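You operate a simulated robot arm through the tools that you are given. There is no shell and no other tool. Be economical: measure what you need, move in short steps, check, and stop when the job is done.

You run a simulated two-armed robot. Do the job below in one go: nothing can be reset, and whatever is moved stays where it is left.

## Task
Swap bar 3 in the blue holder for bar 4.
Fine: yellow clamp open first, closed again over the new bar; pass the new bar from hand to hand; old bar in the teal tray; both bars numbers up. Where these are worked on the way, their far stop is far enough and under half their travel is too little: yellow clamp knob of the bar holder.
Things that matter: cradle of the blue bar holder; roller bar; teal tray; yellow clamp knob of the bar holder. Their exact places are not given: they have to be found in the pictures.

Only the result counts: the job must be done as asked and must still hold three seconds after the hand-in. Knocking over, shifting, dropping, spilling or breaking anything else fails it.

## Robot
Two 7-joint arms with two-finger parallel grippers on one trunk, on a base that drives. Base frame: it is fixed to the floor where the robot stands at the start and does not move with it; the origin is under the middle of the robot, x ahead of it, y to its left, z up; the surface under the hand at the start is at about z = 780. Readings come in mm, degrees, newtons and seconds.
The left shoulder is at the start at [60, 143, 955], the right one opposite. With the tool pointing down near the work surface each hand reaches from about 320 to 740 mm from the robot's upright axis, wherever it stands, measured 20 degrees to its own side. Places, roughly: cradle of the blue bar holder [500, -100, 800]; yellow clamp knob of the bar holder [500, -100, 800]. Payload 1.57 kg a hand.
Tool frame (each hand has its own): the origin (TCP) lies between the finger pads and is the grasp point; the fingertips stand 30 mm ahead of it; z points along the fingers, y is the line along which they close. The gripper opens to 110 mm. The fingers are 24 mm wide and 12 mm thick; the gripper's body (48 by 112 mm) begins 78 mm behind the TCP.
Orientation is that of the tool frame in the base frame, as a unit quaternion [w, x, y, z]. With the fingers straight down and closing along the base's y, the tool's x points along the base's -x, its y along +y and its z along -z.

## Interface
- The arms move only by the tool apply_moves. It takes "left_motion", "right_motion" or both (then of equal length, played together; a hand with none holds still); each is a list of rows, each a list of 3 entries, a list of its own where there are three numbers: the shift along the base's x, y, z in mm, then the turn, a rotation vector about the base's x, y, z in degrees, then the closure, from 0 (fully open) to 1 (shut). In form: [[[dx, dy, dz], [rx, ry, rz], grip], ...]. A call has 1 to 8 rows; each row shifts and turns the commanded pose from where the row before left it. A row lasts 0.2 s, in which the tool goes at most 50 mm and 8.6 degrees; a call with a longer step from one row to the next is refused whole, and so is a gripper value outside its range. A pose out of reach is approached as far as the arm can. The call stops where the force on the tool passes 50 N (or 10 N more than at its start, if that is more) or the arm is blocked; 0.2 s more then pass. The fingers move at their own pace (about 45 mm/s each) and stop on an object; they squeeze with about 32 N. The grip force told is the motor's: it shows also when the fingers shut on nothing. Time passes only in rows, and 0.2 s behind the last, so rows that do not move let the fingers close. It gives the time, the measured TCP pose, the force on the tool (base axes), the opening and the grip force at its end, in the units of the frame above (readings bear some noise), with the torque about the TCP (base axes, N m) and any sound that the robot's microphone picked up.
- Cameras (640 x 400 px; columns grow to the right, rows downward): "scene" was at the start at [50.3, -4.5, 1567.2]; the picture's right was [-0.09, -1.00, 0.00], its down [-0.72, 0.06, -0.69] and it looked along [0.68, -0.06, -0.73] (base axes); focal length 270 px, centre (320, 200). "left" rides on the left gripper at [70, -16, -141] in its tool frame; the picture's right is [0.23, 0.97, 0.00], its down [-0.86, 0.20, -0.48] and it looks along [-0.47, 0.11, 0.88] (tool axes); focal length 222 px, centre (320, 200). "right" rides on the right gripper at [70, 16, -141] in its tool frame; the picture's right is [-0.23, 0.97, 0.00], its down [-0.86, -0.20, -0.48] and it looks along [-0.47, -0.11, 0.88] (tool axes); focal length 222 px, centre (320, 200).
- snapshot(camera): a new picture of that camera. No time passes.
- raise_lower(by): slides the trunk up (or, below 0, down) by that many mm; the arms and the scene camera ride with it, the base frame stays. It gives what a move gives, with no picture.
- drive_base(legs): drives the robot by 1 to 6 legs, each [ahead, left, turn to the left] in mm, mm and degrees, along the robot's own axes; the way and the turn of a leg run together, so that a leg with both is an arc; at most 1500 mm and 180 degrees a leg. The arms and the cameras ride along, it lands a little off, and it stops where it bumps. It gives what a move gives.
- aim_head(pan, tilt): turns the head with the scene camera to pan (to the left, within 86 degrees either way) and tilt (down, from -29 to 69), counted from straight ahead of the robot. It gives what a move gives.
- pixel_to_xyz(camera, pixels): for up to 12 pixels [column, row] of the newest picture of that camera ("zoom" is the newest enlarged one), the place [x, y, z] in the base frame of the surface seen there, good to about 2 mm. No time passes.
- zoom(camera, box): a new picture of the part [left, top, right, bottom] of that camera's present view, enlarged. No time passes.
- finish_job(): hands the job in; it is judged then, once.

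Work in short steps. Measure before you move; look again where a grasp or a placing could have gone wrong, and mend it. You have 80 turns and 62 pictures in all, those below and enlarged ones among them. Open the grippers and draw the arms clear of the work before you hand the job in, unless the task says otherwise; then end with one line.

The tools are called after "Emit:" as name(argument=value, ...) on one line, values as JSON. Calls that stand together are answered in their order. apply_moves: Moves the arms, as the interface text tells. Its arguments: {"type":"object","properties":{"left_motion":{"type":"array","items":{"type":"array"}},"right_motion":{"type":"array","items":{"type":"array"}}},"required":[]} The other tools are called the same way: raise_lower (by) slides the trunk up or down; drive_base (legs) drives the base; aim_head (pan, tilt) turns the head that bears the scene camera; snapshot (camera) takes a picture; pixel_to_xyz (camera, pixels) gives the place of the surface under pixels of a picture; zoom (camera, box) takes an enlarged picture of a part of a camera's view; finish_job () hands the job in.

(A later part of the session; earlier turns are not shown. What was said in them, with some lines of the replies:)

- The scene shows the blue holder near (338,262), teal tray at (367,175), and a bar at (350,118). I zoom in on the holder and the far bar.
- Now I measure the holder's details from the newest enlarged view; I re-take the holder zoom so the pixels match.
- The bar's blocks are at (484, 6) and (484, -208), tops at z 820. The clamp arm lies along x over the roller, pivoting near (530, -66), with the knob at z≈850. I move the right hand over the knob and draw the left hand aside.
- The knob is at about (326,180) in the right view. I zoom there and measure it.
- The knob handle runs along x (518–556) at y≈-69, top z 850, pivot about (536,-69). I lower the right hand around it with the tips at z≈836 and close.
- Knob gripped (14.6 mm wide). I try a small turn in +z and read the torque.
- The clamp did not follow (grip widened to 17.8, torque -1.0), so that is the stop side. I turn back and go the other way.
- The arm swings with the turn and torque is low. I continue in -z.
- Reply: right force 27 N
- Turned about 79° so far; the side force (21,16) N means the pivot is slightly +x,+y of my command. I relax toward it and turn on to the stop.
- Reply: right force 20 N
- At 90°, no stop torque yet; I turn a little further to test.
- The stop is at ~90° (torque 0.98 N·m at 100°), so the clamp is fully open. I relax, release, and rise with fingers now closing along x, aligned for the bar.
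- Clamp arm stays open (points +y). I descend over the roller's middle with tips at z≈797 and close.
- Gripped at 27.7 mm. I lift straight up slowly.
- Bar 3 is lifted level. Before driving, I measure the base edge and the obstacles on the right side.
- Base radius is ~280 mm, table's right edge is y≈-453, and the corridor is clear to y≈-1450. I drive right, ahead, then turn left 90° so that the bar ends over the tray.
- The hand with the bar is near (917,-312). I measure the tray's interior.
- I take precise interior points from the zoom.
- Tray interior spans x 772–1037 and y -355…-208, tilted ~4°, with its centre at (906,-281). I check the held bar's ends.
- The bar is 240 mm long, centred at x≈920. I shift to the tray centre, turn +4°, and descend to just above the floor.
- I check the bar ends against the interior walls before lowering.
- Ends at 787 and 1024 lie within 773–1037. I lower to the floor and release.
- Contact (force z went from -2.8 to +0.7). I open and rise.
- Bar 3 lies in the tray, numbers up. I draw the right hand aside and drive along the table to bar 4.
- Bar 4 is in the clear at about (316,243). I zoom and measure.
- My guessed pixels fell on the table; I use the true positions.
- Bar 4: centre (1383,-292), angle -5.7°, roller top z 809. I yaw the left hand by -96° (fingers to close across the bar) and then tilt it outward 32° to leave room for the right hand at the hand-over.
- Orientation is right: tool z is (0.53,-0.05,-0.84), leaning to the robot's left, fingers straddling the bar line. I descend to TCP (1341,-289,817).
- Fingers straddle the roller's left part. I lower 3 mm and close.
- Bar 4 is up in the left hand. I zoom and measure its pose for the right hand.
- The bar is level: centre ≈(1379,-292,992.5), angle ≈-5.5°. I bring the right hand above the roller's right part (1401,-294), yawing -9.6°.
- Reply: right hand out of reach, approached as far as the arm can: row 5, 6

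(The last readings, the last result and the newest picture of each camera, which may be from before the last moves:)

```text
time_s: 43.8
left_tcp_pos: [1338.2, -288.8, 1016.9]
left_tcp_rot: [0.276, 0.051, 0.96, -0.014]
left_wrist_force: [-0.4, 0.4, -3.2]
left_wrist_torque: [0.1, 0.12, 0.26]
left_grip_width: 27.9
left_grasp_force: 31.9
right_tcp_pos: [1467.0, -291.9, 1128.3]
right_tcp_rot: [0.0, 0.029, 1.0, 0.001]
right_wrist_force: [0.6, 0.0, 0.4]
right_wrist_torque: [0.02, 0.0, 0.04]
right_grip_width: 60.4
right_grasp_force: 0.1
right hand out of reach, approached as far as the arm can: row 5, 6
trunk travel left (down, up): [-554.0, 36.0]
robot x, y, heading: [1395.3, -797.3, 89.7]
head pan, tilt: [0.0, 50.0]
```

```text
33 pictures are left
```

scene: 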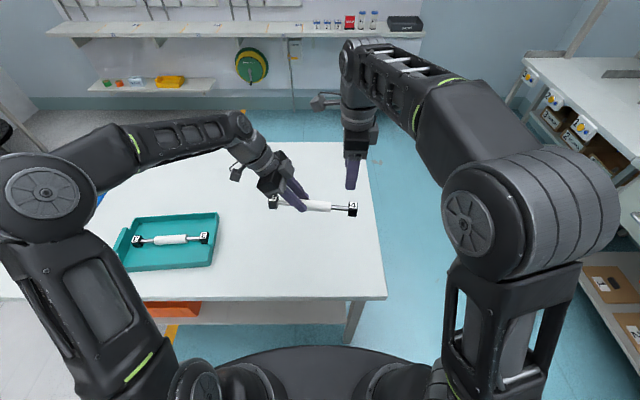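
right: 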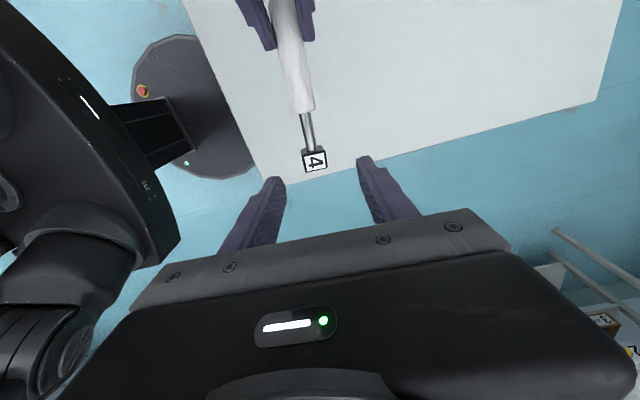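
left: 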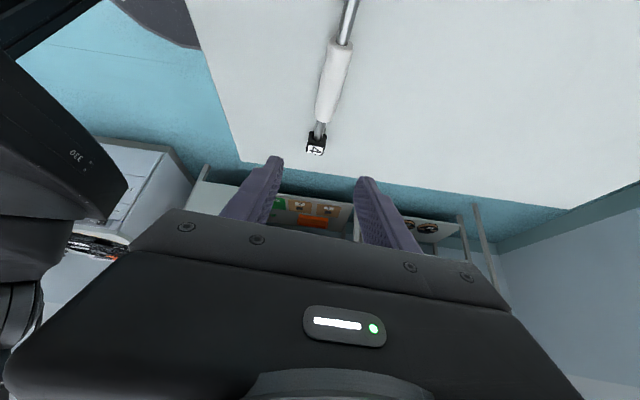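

The right arm can't get further across at this height. I back it off a little and have the left bring the bar 90 mm toward the right hand's side and 60 mm lower.

Emit:
apply_moves(right_motion=[[[40, 0, 0], [0, 0, 0], 0.45], [[40, 0, 0], [0, 0, 0], 0.45], [[20, 0, 0], [0, 0, 0], 0.45], [[0, 0, 0], [0, 0, 0], 0.45], [[0, 0, 0], [0, 0, 0], 0.45]], left_motion=[[[20, 0, -15], [0, 0, 0], 1], [[20, 0, -15], [0, 0, 0], 1], [[20, 0, -15], [0, 0, 0], 1], [[20, 0, -15], [0, 0, 0], 1], [[10, 0, 0], [0, 0, 0], 1]])

Emit:
snapshot(camera="scene")

```text
time_s: 45.0
left_tcp_pos: [1429.8, -288.5, 957.8]
left_tcp_rot: [0.276, 0.051, 0.96, -0.013]
left_wrist_force: [-0.7, 0.5, -2.7]
left_wrist_torque: [0.03, 0.13, 0.01]
left_grip_width: 27.8
left_grasp_force: 32.5
right_tcp_pos: [1568.0, -291.1, 1126.9]
right_tcp_rot: [0.0, 0.05, 0.999, -0.001]
right_wrist_force: [-0.2, 0.7, -0.2]
right_wrist_torque: [-0.03, 0.01, 0.03]
right_grip_width: 60.5
right_grasp_force: 0.1
trunk travel left (down, up): [-554.0, 36.0]
robot x, y, heading: [1393.8, -797.9, 89.9]
head pan, tilt: [0.0, 50.0]
```

```text
32 pictures are left
```

scene: 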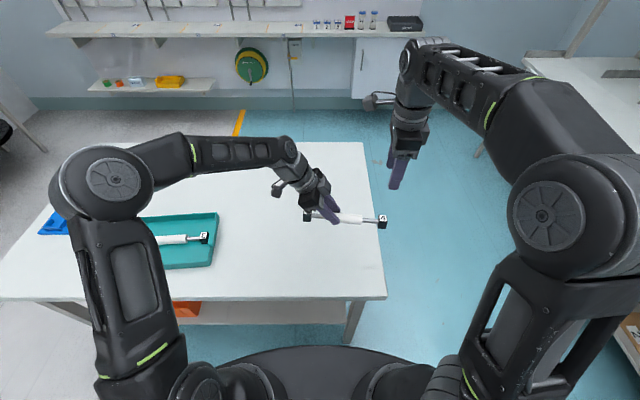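

The bar centre should now be (1470,-292,933). I move the right hand to (1492,-294) at z≈1050 and verify.

Emit:
apply_moves(right_motion=[[[0, 0, -40], [0, 0, 0], 0.45], [[0, 0, -37], [0, 0, 0], 0.45], [[-38, -2, 0], [0, 0, 0], 0.45], [[-38, -1, 0], [0, 0, 0], 0.45], [[0, 0, 0], [0, 0, 0], 0.45]])

Emit:
zoom(camera="scene", box=[260, 130, 440, 250])

Emit:
snapshot(camera="right")

```text
time_s: 46.2
left_tcp_pos: [1429.9, -287.6, 957.7]
left_tcp_rot: [0.276, 0.052, 0.96, -0.013]
left_wrist_force: [0.6, -0.6, -4.0]
left_wrist_torque: [0.02, 0.11, 0.0]
left_grip_width: 28.1
left_grasp_force: 31.9
right_tcp_pos: [1491.5, -295.3, 1051.1]
right_tcp_rot: [-0.001, 0.05, 0.999, -0.001]
right_wrist_force: [-0.6, 0.4, -0.1]
right_wrist_torque: [0.01, 0.0, -0.02]
right_grip_width: 60.5
right_grasp_force: 0.1
trunk travel left (down, up): [-554.0, 36.0]
robot x, y, heading: [1394.0, -797.7, 89.9]
head pan, tilt: [0.0, 50.0]
```

```text
3.33 times, centred on (350, 190) of scene
```

zoom: 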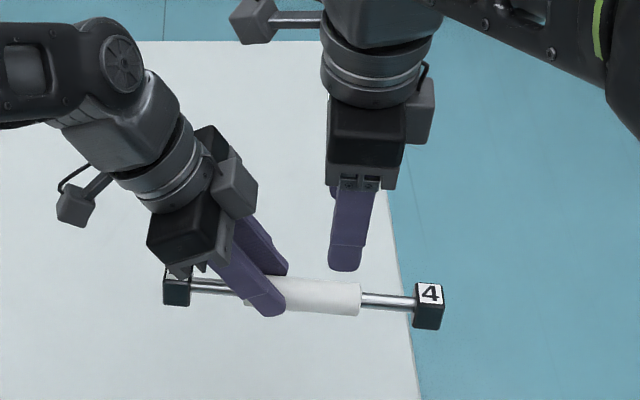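

```text
30 pictures are left
```

right: 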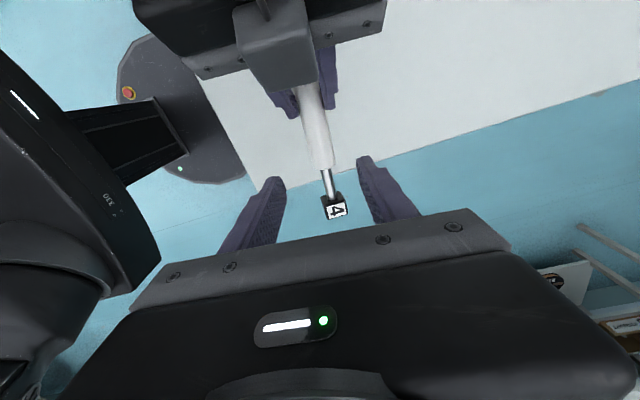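

The left gripper has a box on its inner side at zoom (240,185); I measure it, plus the bar, for clearance before descending.

Emit:
pixel_to_xyz(camera="zoom", pixels=[[257, 184], [240, 205], [235, 160], [430, 293], [340, 285], [330, 160], [330, 185], [240, 20], [270, 10], [265, 40]])

```text
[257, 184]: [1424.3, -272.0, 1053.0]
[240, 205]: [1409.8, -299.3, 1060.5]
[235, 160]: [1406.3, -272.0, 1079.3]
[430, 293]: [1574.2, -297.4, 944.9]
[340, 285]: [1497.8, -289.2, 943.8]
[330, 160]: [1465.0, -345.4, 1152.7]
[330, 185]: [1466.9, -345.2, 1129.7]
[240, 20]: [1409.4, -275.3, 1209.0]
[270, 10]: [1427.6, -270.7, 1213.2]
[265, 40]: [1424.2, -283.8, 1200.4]
```

Clearance from the right camera box to the left gripper box would be ~20 mm; I shift the grip point to x≈1500 for more room and descend part way.

Emit:
apply_moves(right_motion=[[[9, 0, -30], [0, 0, 0], 0.5], [[0, 0, -30], [0, 0, 0], 0.5], [[0, 0, -15], [0, 0, 0], 0.5], [[0, 0, 0], [0, 0, 0], 0.5]])

Emit:
zoom(camera="scene", box=[260, 130, 440, 250])

```text
time_s: 47.2
left_tcp_pos: [1428.4, -289.1, 956.5]
left_tcp_rot: [0.276, 0.052, 0.96, -0.014]
left_wrist_force: [0.8, 0.5, -3.6]
left_wrist_torque: [0.01, 0.16, -0.03]
left_grip_width: 27.7
left_grasp_force: 32.0
right_tcp_pos: [1501.5, -294.1, 974.6]
right_tcp_rot: [0.0, 0.05, 0.999, -0.001]
right_wrist_force: [-0.2, 0.5, -0.5]
right_wrist_torque: [-0.03, -0.01, 0.01]
right_grip_width: 55.3
right_grasp_force: 0.1
trunk travel left (down, up): [-554.0, 36.0]
robot x, y, heading: [1392.8, -800.6, 89.8]
head pan, tilt: [0.0, 50.0]
```

```text
3.33 times, centred on (350, 190) of scene
```

zoom: 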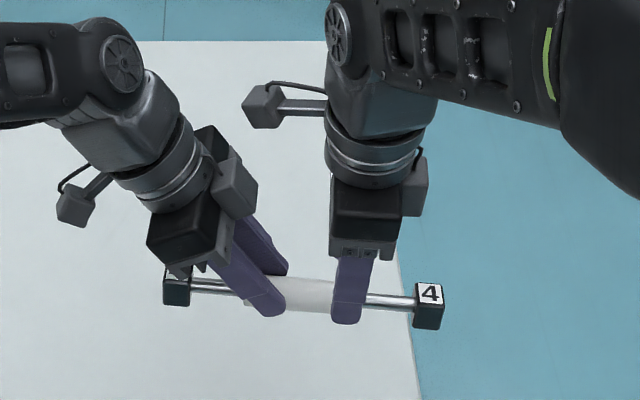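

Clearance is fine and the fingers straddle the roller. I lower the last 22 mm and close the right hand.

Emit:
apply_moves(right_motion=[[[0, 0, -12], [0, 0, 0], 0.5], [[-1, 0, -10], [0, 0, 0], 0.5], [[0, 0, 0], [0, 0, 0], 0.8], [[0, 0, 0], [0, 0, 0], 1], [[0, 0, 0], [0, 0, 0], 1], [[0, 0, 0], [0, 0, 0], 1]])

Emit:
zoom(camera="scene", box=[260, 130, 440, 250])

```text
time_s: 48.6
left_tcp_pos: [1430.0, -288.8, 957.1]
left_tcp_rot: [0.276, 0.05, 0.96, -0.012]
left_wrist_force: [-0.1, 4.1, -2.7]
left_wrist_torque: [0.14, -0.04, 0.18]
left_grip_width: 27.9
left_grasp_force: 32.8
right_tcp_pos: [1500.1, -295.3, 953.5]
right_tcp_rot: [0.001, 0.049, 0.999, -0.002]
right_wrist_force: [-0.5, -4.4, -0.3]
right_wrist_torque: [-0.11, 0.17, 0.11]
right_grip_width: 27.9
right_grasp_force: 32.4
trunk travel left (down, up): [-554.0, 36.0]
robot x, y, heading: [1391.8, -802.9, 90.1]
head pan, tilt: [0.0, 50.0]
```

```text
3.33 times, centred on (350, 190) of scene
```

zoom: 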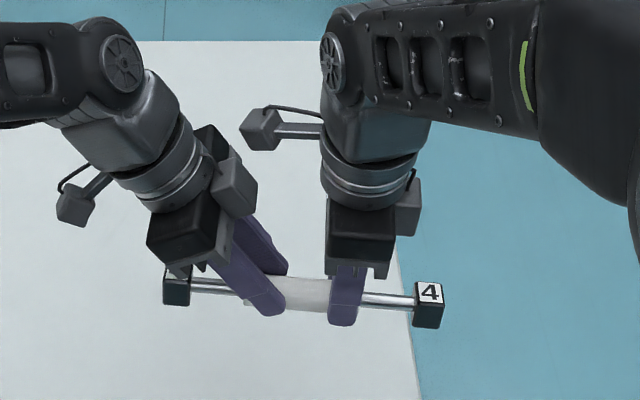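

Both hands hold the bar (27.9 mm each). I open the left hand and draw it away along the bar to the left and up.

Emit:
apply_moves(left_motion=[[[0, 0, 0], [0, 0, 0], 0.8], [[0, 0, 0], [0, 0, 0], 0.5], [[0, 0, 0], [0, 0, 0], 0.5], [[0, 0, 0], [0, 0, 0], 0.5], [[-20, 2, 8], [0, 0, 0], 0.5], [[-30, 3, 15], [0, 0, 0], 0.5], [[-35, 3, 25], [0, 0, 0], 0.5], [[-35, 3, 30], [0, 0, 0], 0.5]])

Emit:
snapshot(camera="scene")

```text
time_s: 50.4
left_tcp_pos: [1309.2, -277.0, 1034.4]
left_tcp_rot: [0.276, 0.051, 0.96, -0.013]
left_wrist_force: [0.0, -0.4, 0.1]
left_wrist_torque: [0.04, 0.01, -0.01]
left_grip_width: 55.0
left_grasp_force: 0.1
right_tcp_pos: [1499.4, -294.5, 954.0]
right_tcp_rot: [0.001, 0.05, 0.999, -0.001]
right_wrist_force: [0.9, -0.3, 0.0]
right_wrist_torque: [-0.02, -0.12, 0.0]
right_grip_width: 28.0
right_grasp_force: 32.1
trunk travel left (down, up): [-554.0, 36.0]
robot x, y, heading: [1394.9, -796.5, 89.8]
head pan, tilt: [0.0, 50.0]
```

```text
27 pictures are left
```

scene: 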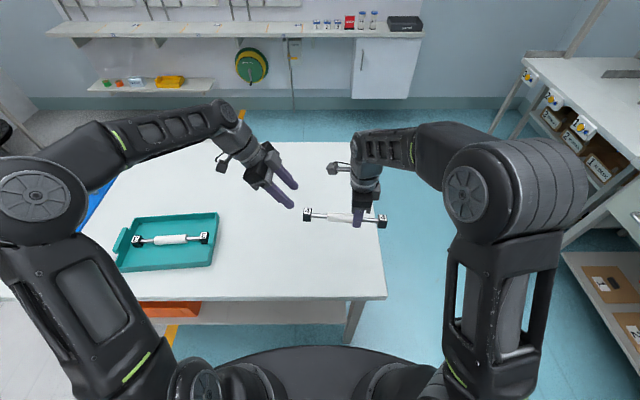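

The right hand holds bar 4 level. I raise it, move the left hand out, then reverse the drive: left 600, turn -90°, back, and left.

Emit:
apply_moves(right_motion=[[[0, 0, 20], [0, 0, 0], 1], [[0, 0, 20], [0, 0, 0], 1], [[0, 0, 10], [0, 0, 0], 1], [[0, 0, 0], [0, 0, 0], 1]], left_motion=[[[-40, -20, 15], [0, 0, 0], 0.5], [[-40, -20, 15], [0, 0, 0], 0.5], [[-40, -20, 15], [0, 0, 0], 0.5], [[-40, -20, 15], [0, 0, 0], 0.5]])

Emit:
drive_base(legs=[[0, 585, 0], [0, 0, -90], [-810, 0, 0], [0, 797, 0]])

Emit:
snapshot(camera="scene")

```text
time_s: 51.4
left_tcp_pos: [1149.0, -359.1, 1097.5]
left_tcp_rot: [0.276, 0.052, 0.96, -0.013]
left_wrist_force: [-0.4, 0.6, 0.0]
left_wrist_torque: [0.01, -0.03, 0.0]
left_grip_width: 55.2
left_grasp_force: 0.0
right_tcp_pos: [1500.1, -295.7, 1003.5]
right_tcp_rot: [0.0, 0.05, 0.999, -0.001]
right_wrist_force: [-0.3, 0.2, -2.8]
right_wrist_torque: [-0.01, -0.11, 0.03]
right_grip_width: 27.8
right_grasp_force: 32.0
trunk travel left (down, up): [-554.0, 36.0]
robot x, y, heading: [1393.3, -798.6, 89.7]
head pan, tilt: [0.0, 50.0]
```

```text
time_s: 66.4
left_tcp_pos: [438.7, 249.7, 1096.8]
left_tcp_rot: [0.186, 0.715, 0.642, -0.205]
left_wrist_force: [-0.3, 0.2, -0.1]
left_wrist_torque: [-0.01, -0.01, -0.01]
left_grip_width: 54.9
left_grasp_force: 0.1
right_tcp_pos: [500.4, -101.7, 1002.0]
right_tcp_rot: [-0.001, 0.742, 0.67, 0.0]
right_wrist_force: [-0.4, -0.2, -3.9]
right_wrist_torque: [-0.09, -0.03, 0.01]
right_grip_width: 27.7
right_grasp_force: 31.9
trunk travel left (down, up): [-554.0, 36.0]
robot x, y, heading: [-6.2, 4.9, -0.4]
head pan, tilt: [0.0, 50.0]
```

```text
26 pictures are left
```

scene: 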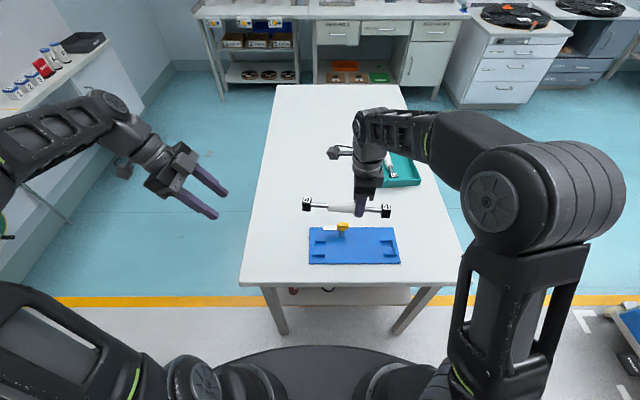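

Back at the holder. I zoom to measure the bar in hand and the holder.

Emit:
zoom(camera="scene", box=[290, 190, 410, 270])

```text
5.00 times, centred on (350, 230) of scene
```

zoom: 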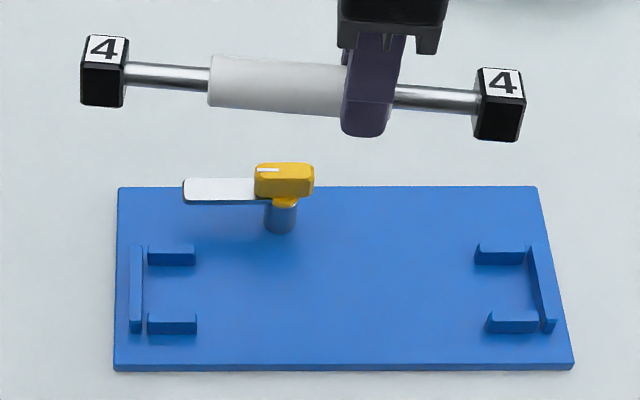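

Emit:
pixel_to_xyz(camera="zoom", pixels=[[104, 48], [502, 82], [170, 290], [515, 288], [142, 290], [545, 290], [172, 315], [172, 245], [510, 312], [500, 244], [172, 266], [148, 300]])

```text
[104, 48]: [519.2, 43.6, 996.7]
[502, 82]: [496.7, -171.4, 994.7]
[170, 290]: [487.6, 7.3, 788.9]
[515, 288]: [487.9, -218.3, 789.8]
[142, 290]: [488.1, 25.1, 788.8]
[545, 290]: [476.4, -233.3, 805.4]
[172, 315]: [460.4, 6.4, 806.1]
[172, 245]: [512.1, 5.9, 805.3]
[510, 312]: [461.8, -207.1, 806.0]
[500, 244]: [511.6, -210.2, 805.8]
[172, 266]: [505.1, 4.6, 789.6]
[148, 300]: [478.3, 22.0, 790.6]
```

The bar needs +6° of yaw and its centre is at (508,-64). I turn +6°, shift (-16,-37), and lower to z≈880, then re-measure.

Emit:
apply_moves(right_motion=[[[-8, -18, 0], [0, 0, 3], 1], [[-8, -19, 0], [0, 0, 3], 1], [[0, 0, -40], [0, 0, 0], 1], [[0, 0, -40], [0, 0, 0], 1], [[0, 0, -40], [0, 0, 0], 1], [[0, 0, 0], [0, 0, 0], 1]])

Emit:
zoom(camera="scene", box=[290, 190, 410, 270])

```text
time_s: 67.8
left_tcp_pos: [438.4, 250.7, 1096.0]
left_tcp_rot: [0.186, 0.715, 0.642, -0.205]
left_wrist_force: [0.2, -0.5, -0.3]
left_wrist_torque: [0.01, 0.0, -0.02]
left_grip_width: 55.1
left_grasp_force: 0.1
right_tcp_pos: [482.5, -139.1, 883.5]
right_tcp_rot: [-0.001, 0.706, 0.708, 0.0]
right_wrist_force: [-0.2, 0.4, -3.2]
right_wrist_torque: [-0.07, -0.01, 0.01]
right_grip_width: 27.6
right_grasp_force: 31.7
trunk travel left (down, up): [-554.0, 36.0]
robot x, y, heading: [-0.9, 7.4, -0.1]
head pan, tilt: [0.0, 50.0]
```

```text
5.00 times, centred on (350, 230) of scene
```

zoom: 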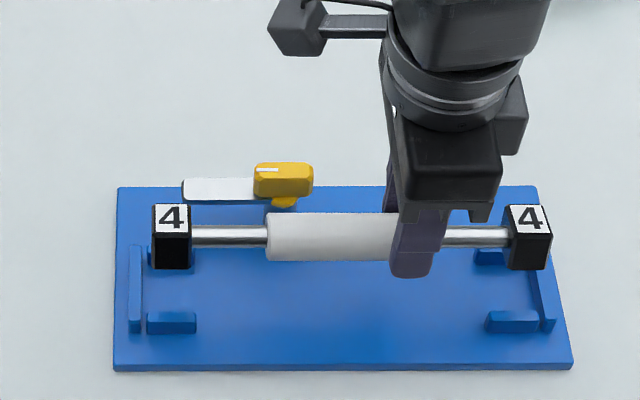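

Emit:
pixel_to_xyz(camera="zoom", pixels=[[171, 217], [530, 219], [157, 217], [185, 217], [516, 219], [543, 219], [171, 208], [171, 228], [530, 209], [530, 229]])

```text
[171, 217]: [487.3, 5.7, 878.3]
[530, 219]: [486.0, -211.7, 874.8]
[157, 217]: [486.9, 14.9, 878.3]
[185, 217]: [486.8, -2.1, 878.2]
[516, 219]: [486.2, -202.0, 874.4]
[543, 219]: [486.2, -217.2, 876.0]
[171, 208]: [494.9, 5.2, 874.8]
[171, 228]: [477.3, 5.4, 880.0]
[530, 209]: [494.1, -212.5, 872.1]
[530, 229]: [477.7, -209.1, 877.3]
```

Block centres read (487,6.4) and (486,-209.6), matching the cradle (x mid 486.5, y 6.4/-208.4). I descend slowly.

Emit:
apply_moves(right_motion=[[[0, 0.5, -25], [0, 0, 0], 1], [[0, 0, -15], [0, 0, 0], 1], [[0, 0, -6], [0, 0, 0], 1], [[0, 0, 0], [0, 0, 0], 1]])

Emit:
zoom(camera="scene", box=[290, 190, 410, 270])

```text
time_s: 68.8
left_tcp_pos: [439.8, 249.3, 1095.4]
left_tcp_rot: [0.186, 0.715, 0.642, -0.204]
left_wrist_force: [1.3, 0.2, -0.1]
left_wrist_torque: [0.0, -0.01, -0.01]
left_grip_width: 54.8
left_grasp_force: 0.0
right_tcp_pos: [484.4, -138.9, 836.9]
right_tcp_rot: [-0.001, 0.706, 0.708, -0.001]
right_wrist_force: [1.0, -0.6, -2.6]
right_wrist_torque: [-0.11, 0.02, -0.01]
right_grip_width: 27.3
right_grasp_force: 31.9
trunk travel left (down, up): [-554.0, 36.0]
robot x, y, heading: [-4.0, 7.5, -0.2]
head pan, tilt: [0.0, 50.0]
```

```text
5.00 times, centred on (350, 230) of scene
```

zoom: 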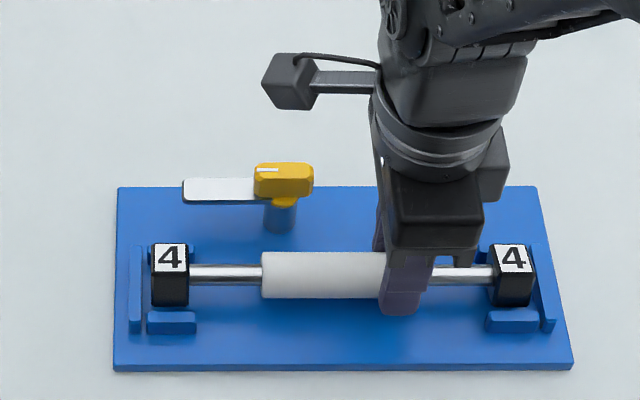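

The blocks are already entering the walls with no force. I lower the last 10 mm.

Emit:
apply_moves(right_motion=[[[0, 0, -5], [0, 0, 0], 1], [[0, 0, -3], [0, 0, 0], 1], [[0, 0, -2], [0, 0, 0], 1], [[0, 0, 0], [0, 0, 0], 1]])

Emit:
zoom(camera="scene", box=[290, 190, 410, 270])

Emit:
pixel_to_xyz(camera="zoom", pixels=[[170, 265], [513, 265], [157, 265], [183, 265]])

```text
time_s: 69.8
left_tcp_pos: [437.2, 250.5, 1098.4]
left_tcp_rot: [0.187, 0.715, 0.641, -0.205]
left_wrist_force: [0.2, 0.3, 0.2]
left_wrist_torque: [0.0, -0.04, -0.01]
left_grip_width: 55.0
left_grasp_force: 0.0
right_tcp_pos: [482.4, -138.6, 828.7]
right_tcp_rot: [0.0, 0.706, 0.708, 0.001]
right_wrist_force: [-5.0, -2.1, 22.1]
right_wrist_torque: [0.06, -0.12, -0.02]
right_grip_width: 27.8
right_grasp_force: 31.8
trunk travel left (down, up): [-554.0, 36.0]
robot x, y, heading: [-4.7, 9.0, -0.2]
head pan, tilt: [0.0, 50.0]
```

```text
5.00 times, centred on (350, 230) of scene
```

zoom: 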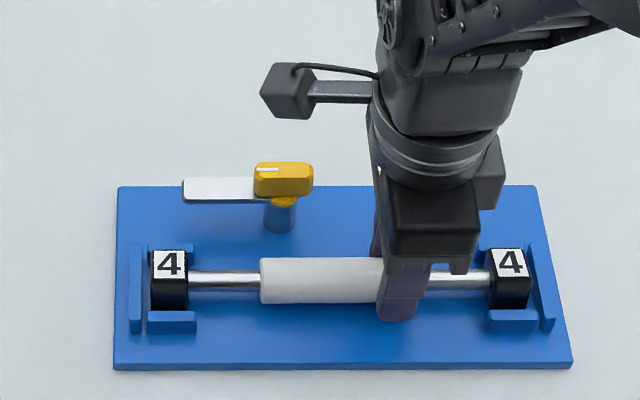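

```text
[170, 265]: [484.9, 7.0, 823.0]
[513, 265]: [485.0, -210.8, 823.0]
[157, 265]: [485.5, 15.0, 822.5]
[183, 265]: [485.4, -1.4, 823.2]
```

Contact at 22 N with the block tops at z≈822. I relax 1 mm, open, and rise, then check seating.

Emit:
apply_moves(right_motion=[[[0, 0, 1], [0, 0, 0], 0.7], [[0, 0, 0], [0, 0, 0], 0.5], [[0, 0, 0], [0, 0, 0], 0.5], [[0, 0, 0], [0, 0, 0], 0.5], [[0, 0, 30], [0, 0, 0], 0.5], [[0, 0, 40], [0, 0, 0], 0.5], [[0, 0, 40], [0, 0, 0], 0.5], [[0, -30, 20], [0, 0, 0], 0.5]])

Emit:
zoom(camera="scene", box=[290, 190, 410, 270])

Emit:
pixel_to_xyz(camera="zoom", pixels=[[170, 265], [513, 265], [322, 270], [157, 265], [183, 265]])

```text
time_s: 71.6
left_tcp_pos: [438.1, 248.5, 1097.0]
left_tcp_rot: [0.185, 0.715, 0.643, -0.204]
left_wrist_force: [0.5, 0.5, 0.0]
left_wrist_torque: [0.03, 0.0, 0.03]
left_grip_width: 54.9
left_grasp_force: 0.0
right_tcp_pos: [482.1, -170.0, 957.8]
right_tcp_rot: [-0.001, 0.706, 0.708, 0.001]
right_wrist_force: [-0.1, -0.1, 0.2]
right_wrist_torque: [0.03, 0.0, -0.01]
right_grip_width: 55.0
right_grasp_force: 0.1
trunk travel left (down, up): [-554.0, 36.0]
robot x, y, heading: [-8.0, 7.6, -0.2]
head pan, tilt: [0.0, 50.0]
```

```text
5.00 times, centred on (350, 230) of scene
```

zoom: 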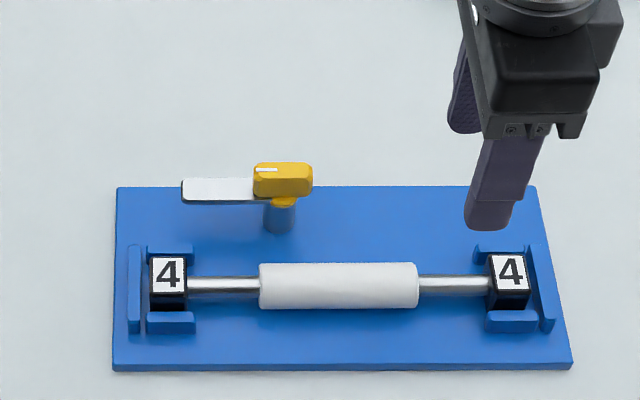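

```text
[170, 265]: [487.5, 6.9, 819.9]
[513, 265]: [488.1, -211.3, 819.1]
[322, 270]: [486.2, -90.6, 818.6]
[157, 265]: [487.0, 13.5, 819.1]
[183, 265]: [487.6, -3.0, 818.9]
```

Bar 4 is seated (tops z≈819.5). Now I measure the knob for re-gripping.

Emit:
pixel_to_xyz(camera="zoom", pixels=[[283, 168], [260, 168], [305, 168], [283, 185], [190, 189], [266, 170]])

```text
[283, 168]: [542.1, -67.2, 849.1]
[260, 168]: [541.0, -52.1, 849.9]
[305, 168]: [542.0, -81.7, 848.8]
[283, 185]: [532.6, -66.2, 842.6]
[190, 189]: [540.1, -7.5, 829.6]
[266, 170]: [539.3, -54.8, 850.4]
```

Knob centre ≈(540,-67). I move over it and descend to z≈867, then close.

Emit:
apply_moves(right_motion=[[[20, 34, 0], [0, 0, 0], 0.5], [[20, 34, 0], [0, 0, 0], 0.5], [[18, 35, 0], [0, 0, 0], 0.5], [[0, 0, -45], [0, 0, 0], 0.5], [[0, 0, -46], [0, 0, 0], 0.5], [[0, 0, 0], [0, 0, 0], 1], [[0, 0, 0], [0, 0, 0], 1], [[0, 0, 0], [0, 0, 0], 1]])

Emit:
snapshot(camera="right")

```text
time_s: 73.4
left_tcp_pos: [437.4, 250.2, 1096.2]
left_tcp_rot: [0.186, 0.715, 0.642, -0.205]
left_wrist_force: [0.3, -0.6, 0.0]
left_wrist_torque: [-0.02, 0.01, 0.0]
left_grip_width: 55.1
left_grasp_force: 0.1
right_tcp_pos: [539.9, -65.2, 866.1]
right_tcp_rot: [-0.002, 0.705, 0.709, -0.001]
right_wrist_force: [-4.1, -0.3, -2.9]
right_wrist_torque: [0.01, -0.03, -0.02]
right_grip_width: 15.1
right_grasp_force: 17.8
trunk travel left (down, up): [-554.0, 36.0]
robot x, y, heading: [-4.1, 3.2, -0.1]
head pan, tilt: [0.0, 50.0]
```

```text
20 pictures are left
```

right: 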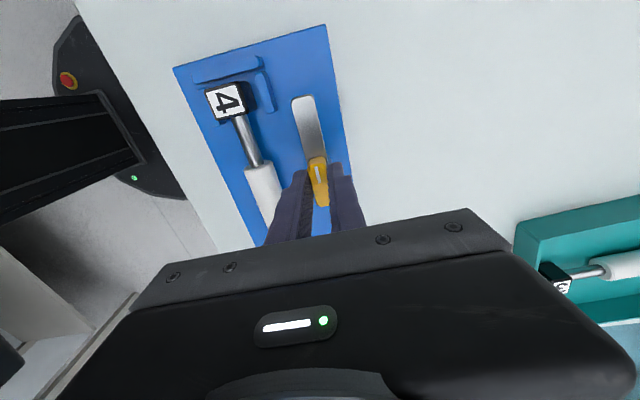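

Knob gripped (15.1 mm). I turn it back in +z.

Emit:
apply_moves(right_motion=[[[0, 0, 0], [0, 0, 0], 1], [[0, 0, 0], [0, 0, 8], 1], [[0, 0, 0], [0, 0, 8], 1], [[0, 0, 0], [0, 0, 8], 1], [[0, 0, 0], [0, 0, 8], 1], [[0, 0, 0], [0, 0, 8], 1], [[0, 0, 0], [0, 0, 8], 1], [[0, 0, 0], [0, 0, 8], 1]])

```text
time_s: 75.2
left_tcp_pos: [435.4, 248.2, 1097.1]
left_tcp_rot: [0.186, 0.716, 0.642, -0.204]
left_wrist_force: [0.4, 0.0, 0.9]
left_wrist_torque: [0.02, 0.0, 0.0]
left_grip_width: 55.2
left_grasp_force: 0.1
right_tcp_pos: [536.8, -67.3, 867.1]
right_tcp_rot: [-0.004, 0.289, 0.957, -0.003]
right_wrist_force: [-26.5, -8.7, -5.7]
right_wrist_torque: [-0.19, 0.07, -0.09]
right_grip_width: 14.8
right_grasp_force: 30.7
trunk travel left (down, up): [-554.0, 36.0]
robot x, y, heading: [-1.9, 3.8, -0.3]
head pan, tilt: [0.0, 50.0]
```

56° turned; side force suggests shifting (-3,-2). I relax and continue to the stop.

Emit:
apply_moves(right_motion=[[[-3, -2, 0], [0, 0, 6], 1], [[0, 0, 0], [0, 0, 7], 1], [[0, 0, 0], [0, 0, 7], 1], [[-1, -1, 0], [0, 0, 7], 1], [[0, 0, 0], [0, 0, 6], 1], [[0, 0, 0], [0, 0, 4], 1], [[0, 0, 0], [0, 0, 4], 1], [[0, 0, 0], [0, 0, 0], 1]])

Emit:
snapshot(camera="right")

```text
time_s: 77.0
left_tcp_pos: [437.3, 249.5, 1096.7]
left_tcp_rot: [0.185, 0.715, 0.642, -0.204]
left_wrist_force: [-0.2, 0.5, 0.3]
left_wrist_torque: [0.02, 0.01, 0.0]
left_grip_width: 55.1
left_grasp_force: 0.0
right_tcp_pos: [537.3, -69.5, 867.3]
right_tcp_rot: [-0.001, -0.063, 0.998, -0.001]
right_wrist_force: [-13.5, -6.9, -11.2]
right_wrist_torque: [0.11, 0.11, -0.91]
right_grip_width: 16.9
right_grasp_force: 31.9
trunk travel left (down, up): [-554.0, 36.0]
robot x, y, heading: [-6.3, 9.7, -0.4]
head pan, tilt: [0.0, 50.0]
```

```text
19 pictures are left
```

right: 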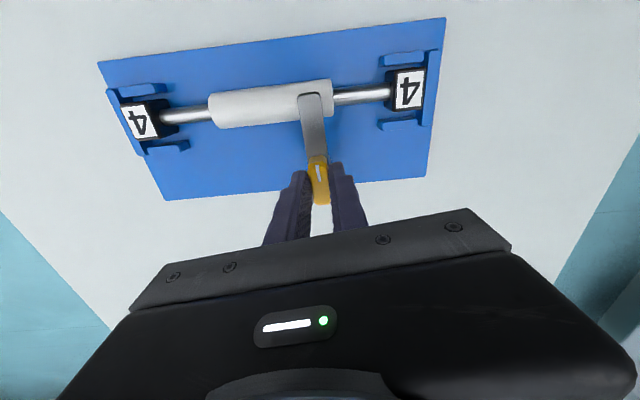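

The stop is reached (torque -0.91, grip pried to 16.9) and the arm lies over the roller. I turn back to relax, release, and rise clear.

Emit:
apply_moves(right_motion=[[[0, 0, 0], [0, 0, -6], 1], [[0, 0, 0], [0, 0, 0], 0.7], [[0, 0, 0], [0, 0, 0], 0.5], [[0, 0, 0], [0, 0, 0], 0.5], [[0, 0, 30], [0, 0, 0], 0.5], [[0, 0, 45], [0, 0, 0], 0.5], [[0, 0, 45], [0, 0, 0], 0.4], [[0, -40, 20], [0, 0, 0], 0.2]])

Emit:
apply_moves(right_motion=[[[-20, -40, 15], [0, 0, 0], 0], [[-20, -40, 15], [0, 0, 0], 0], [[-20, -40, 15], [0, 0, 0], 0], [[-20, -40, 15], [0, 0, 0], 0], [[0, 0, 0], [0, 0, 0], 0]], left_motion=[[[0, 0, 0], [0, 0, 0], 0.2], [[0, 0, 0], [0, 0, 0], 0], [[0, 0, 0], [0, 0, 0], 0], [[0, 0, 0], [0, 0, 0], 0], [[0, 0, 0], [0, 0, 0], 0]])

Emit:
snapshot(camera="scene")

Emit:
zoom(camera="scene", box=[290, 190, 410, 270])

```text
time_s: 78.8
left_tcp_pos: [438.1, 249.5, 1097.7]
left_tcp_rot: [0.185, 0.715, 0.642, -0.204]
left_wrist_force: [0.0, 0.0, 0.3]
left_wrist_torque: [-0.02, 0.0, 0.04]
left_grip_width: 55.2
left_grasp_force: 0.1
right_tcp_pos: [537.4, -110.1, 1006.2]
right_tcp_rot: [-0.002, -0.011, 1.0, -0.001]
right_wrist_force: [0.4, -0.5, -0.4]
right_wrist_torque: [0.03, 0.0, 0.03]
right_grip_width: 88.0
right_grasp_force: 0.0
trunk travel left (down, up): [-554.0, 36.0]
robot x, y, heading: [-3.1, 7.0, -0.2]
head pan, tilt: [0.0, 50.0]
```

```text
time_s: 80.0
left_tcp_pos: [438.6, 250.5, 1096.0]
left_tcp_rot: [0.186, 0.715, 0.642, -0.205]
left_wrist_force: [0.4, -0.6, -0.4]
left_wrist_torque: [-0.03, 0.04, -0.02]
left_grip_width: 110.0
left_grasp_force: 0.1
right_tcp_pos: [457.4, -267.8, 1067.4]
right_tcp_rot: [0.0, -0.011, 1.0, -0.002]
right_wrist_force: [-0.2, -0.3, 0.8]
right_wrist_torque: [0.0, 0.02, -0.01]
right_grip_width: 109.8
right_grasp_force: 0.1
trunk travel left (down, up): [-554.0, 36.0]
robot x, y, heading: [-5.1, 5.4, -0.1]
head pan, tilt: [0.0, 50.0]
```

```text
18 pictures are left
```

scene: 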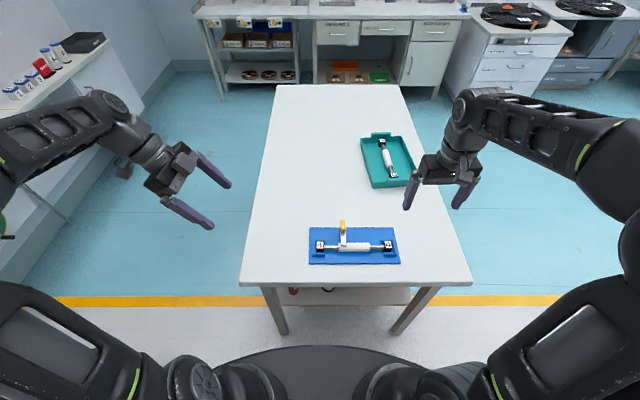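

```text
5.00 times, centred on (350, 230) of scene
```

zoom: 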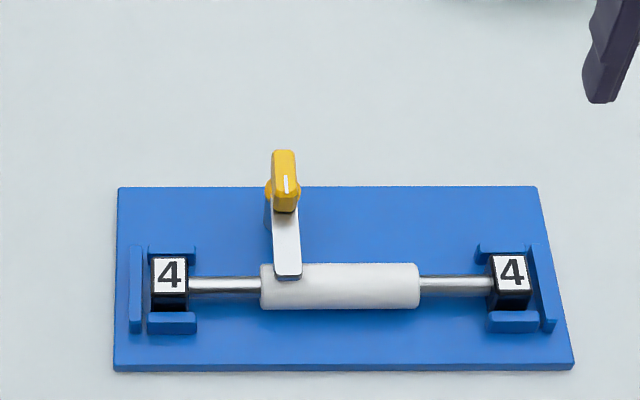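

The newest view shows bar 4 seated numbers up with the clamp over its roller, bar 3 in the teal tray, and both hands open and clear. I hand the job in.

Emit:
finish_job()

```text
The job is handed in.
```

The swap is done: bar 4 was passed from the left hand to the right and sits in the blue holder with the yellow clamp closed over it. Bar 3 lies in the teal tray, and both bars are numbers up.
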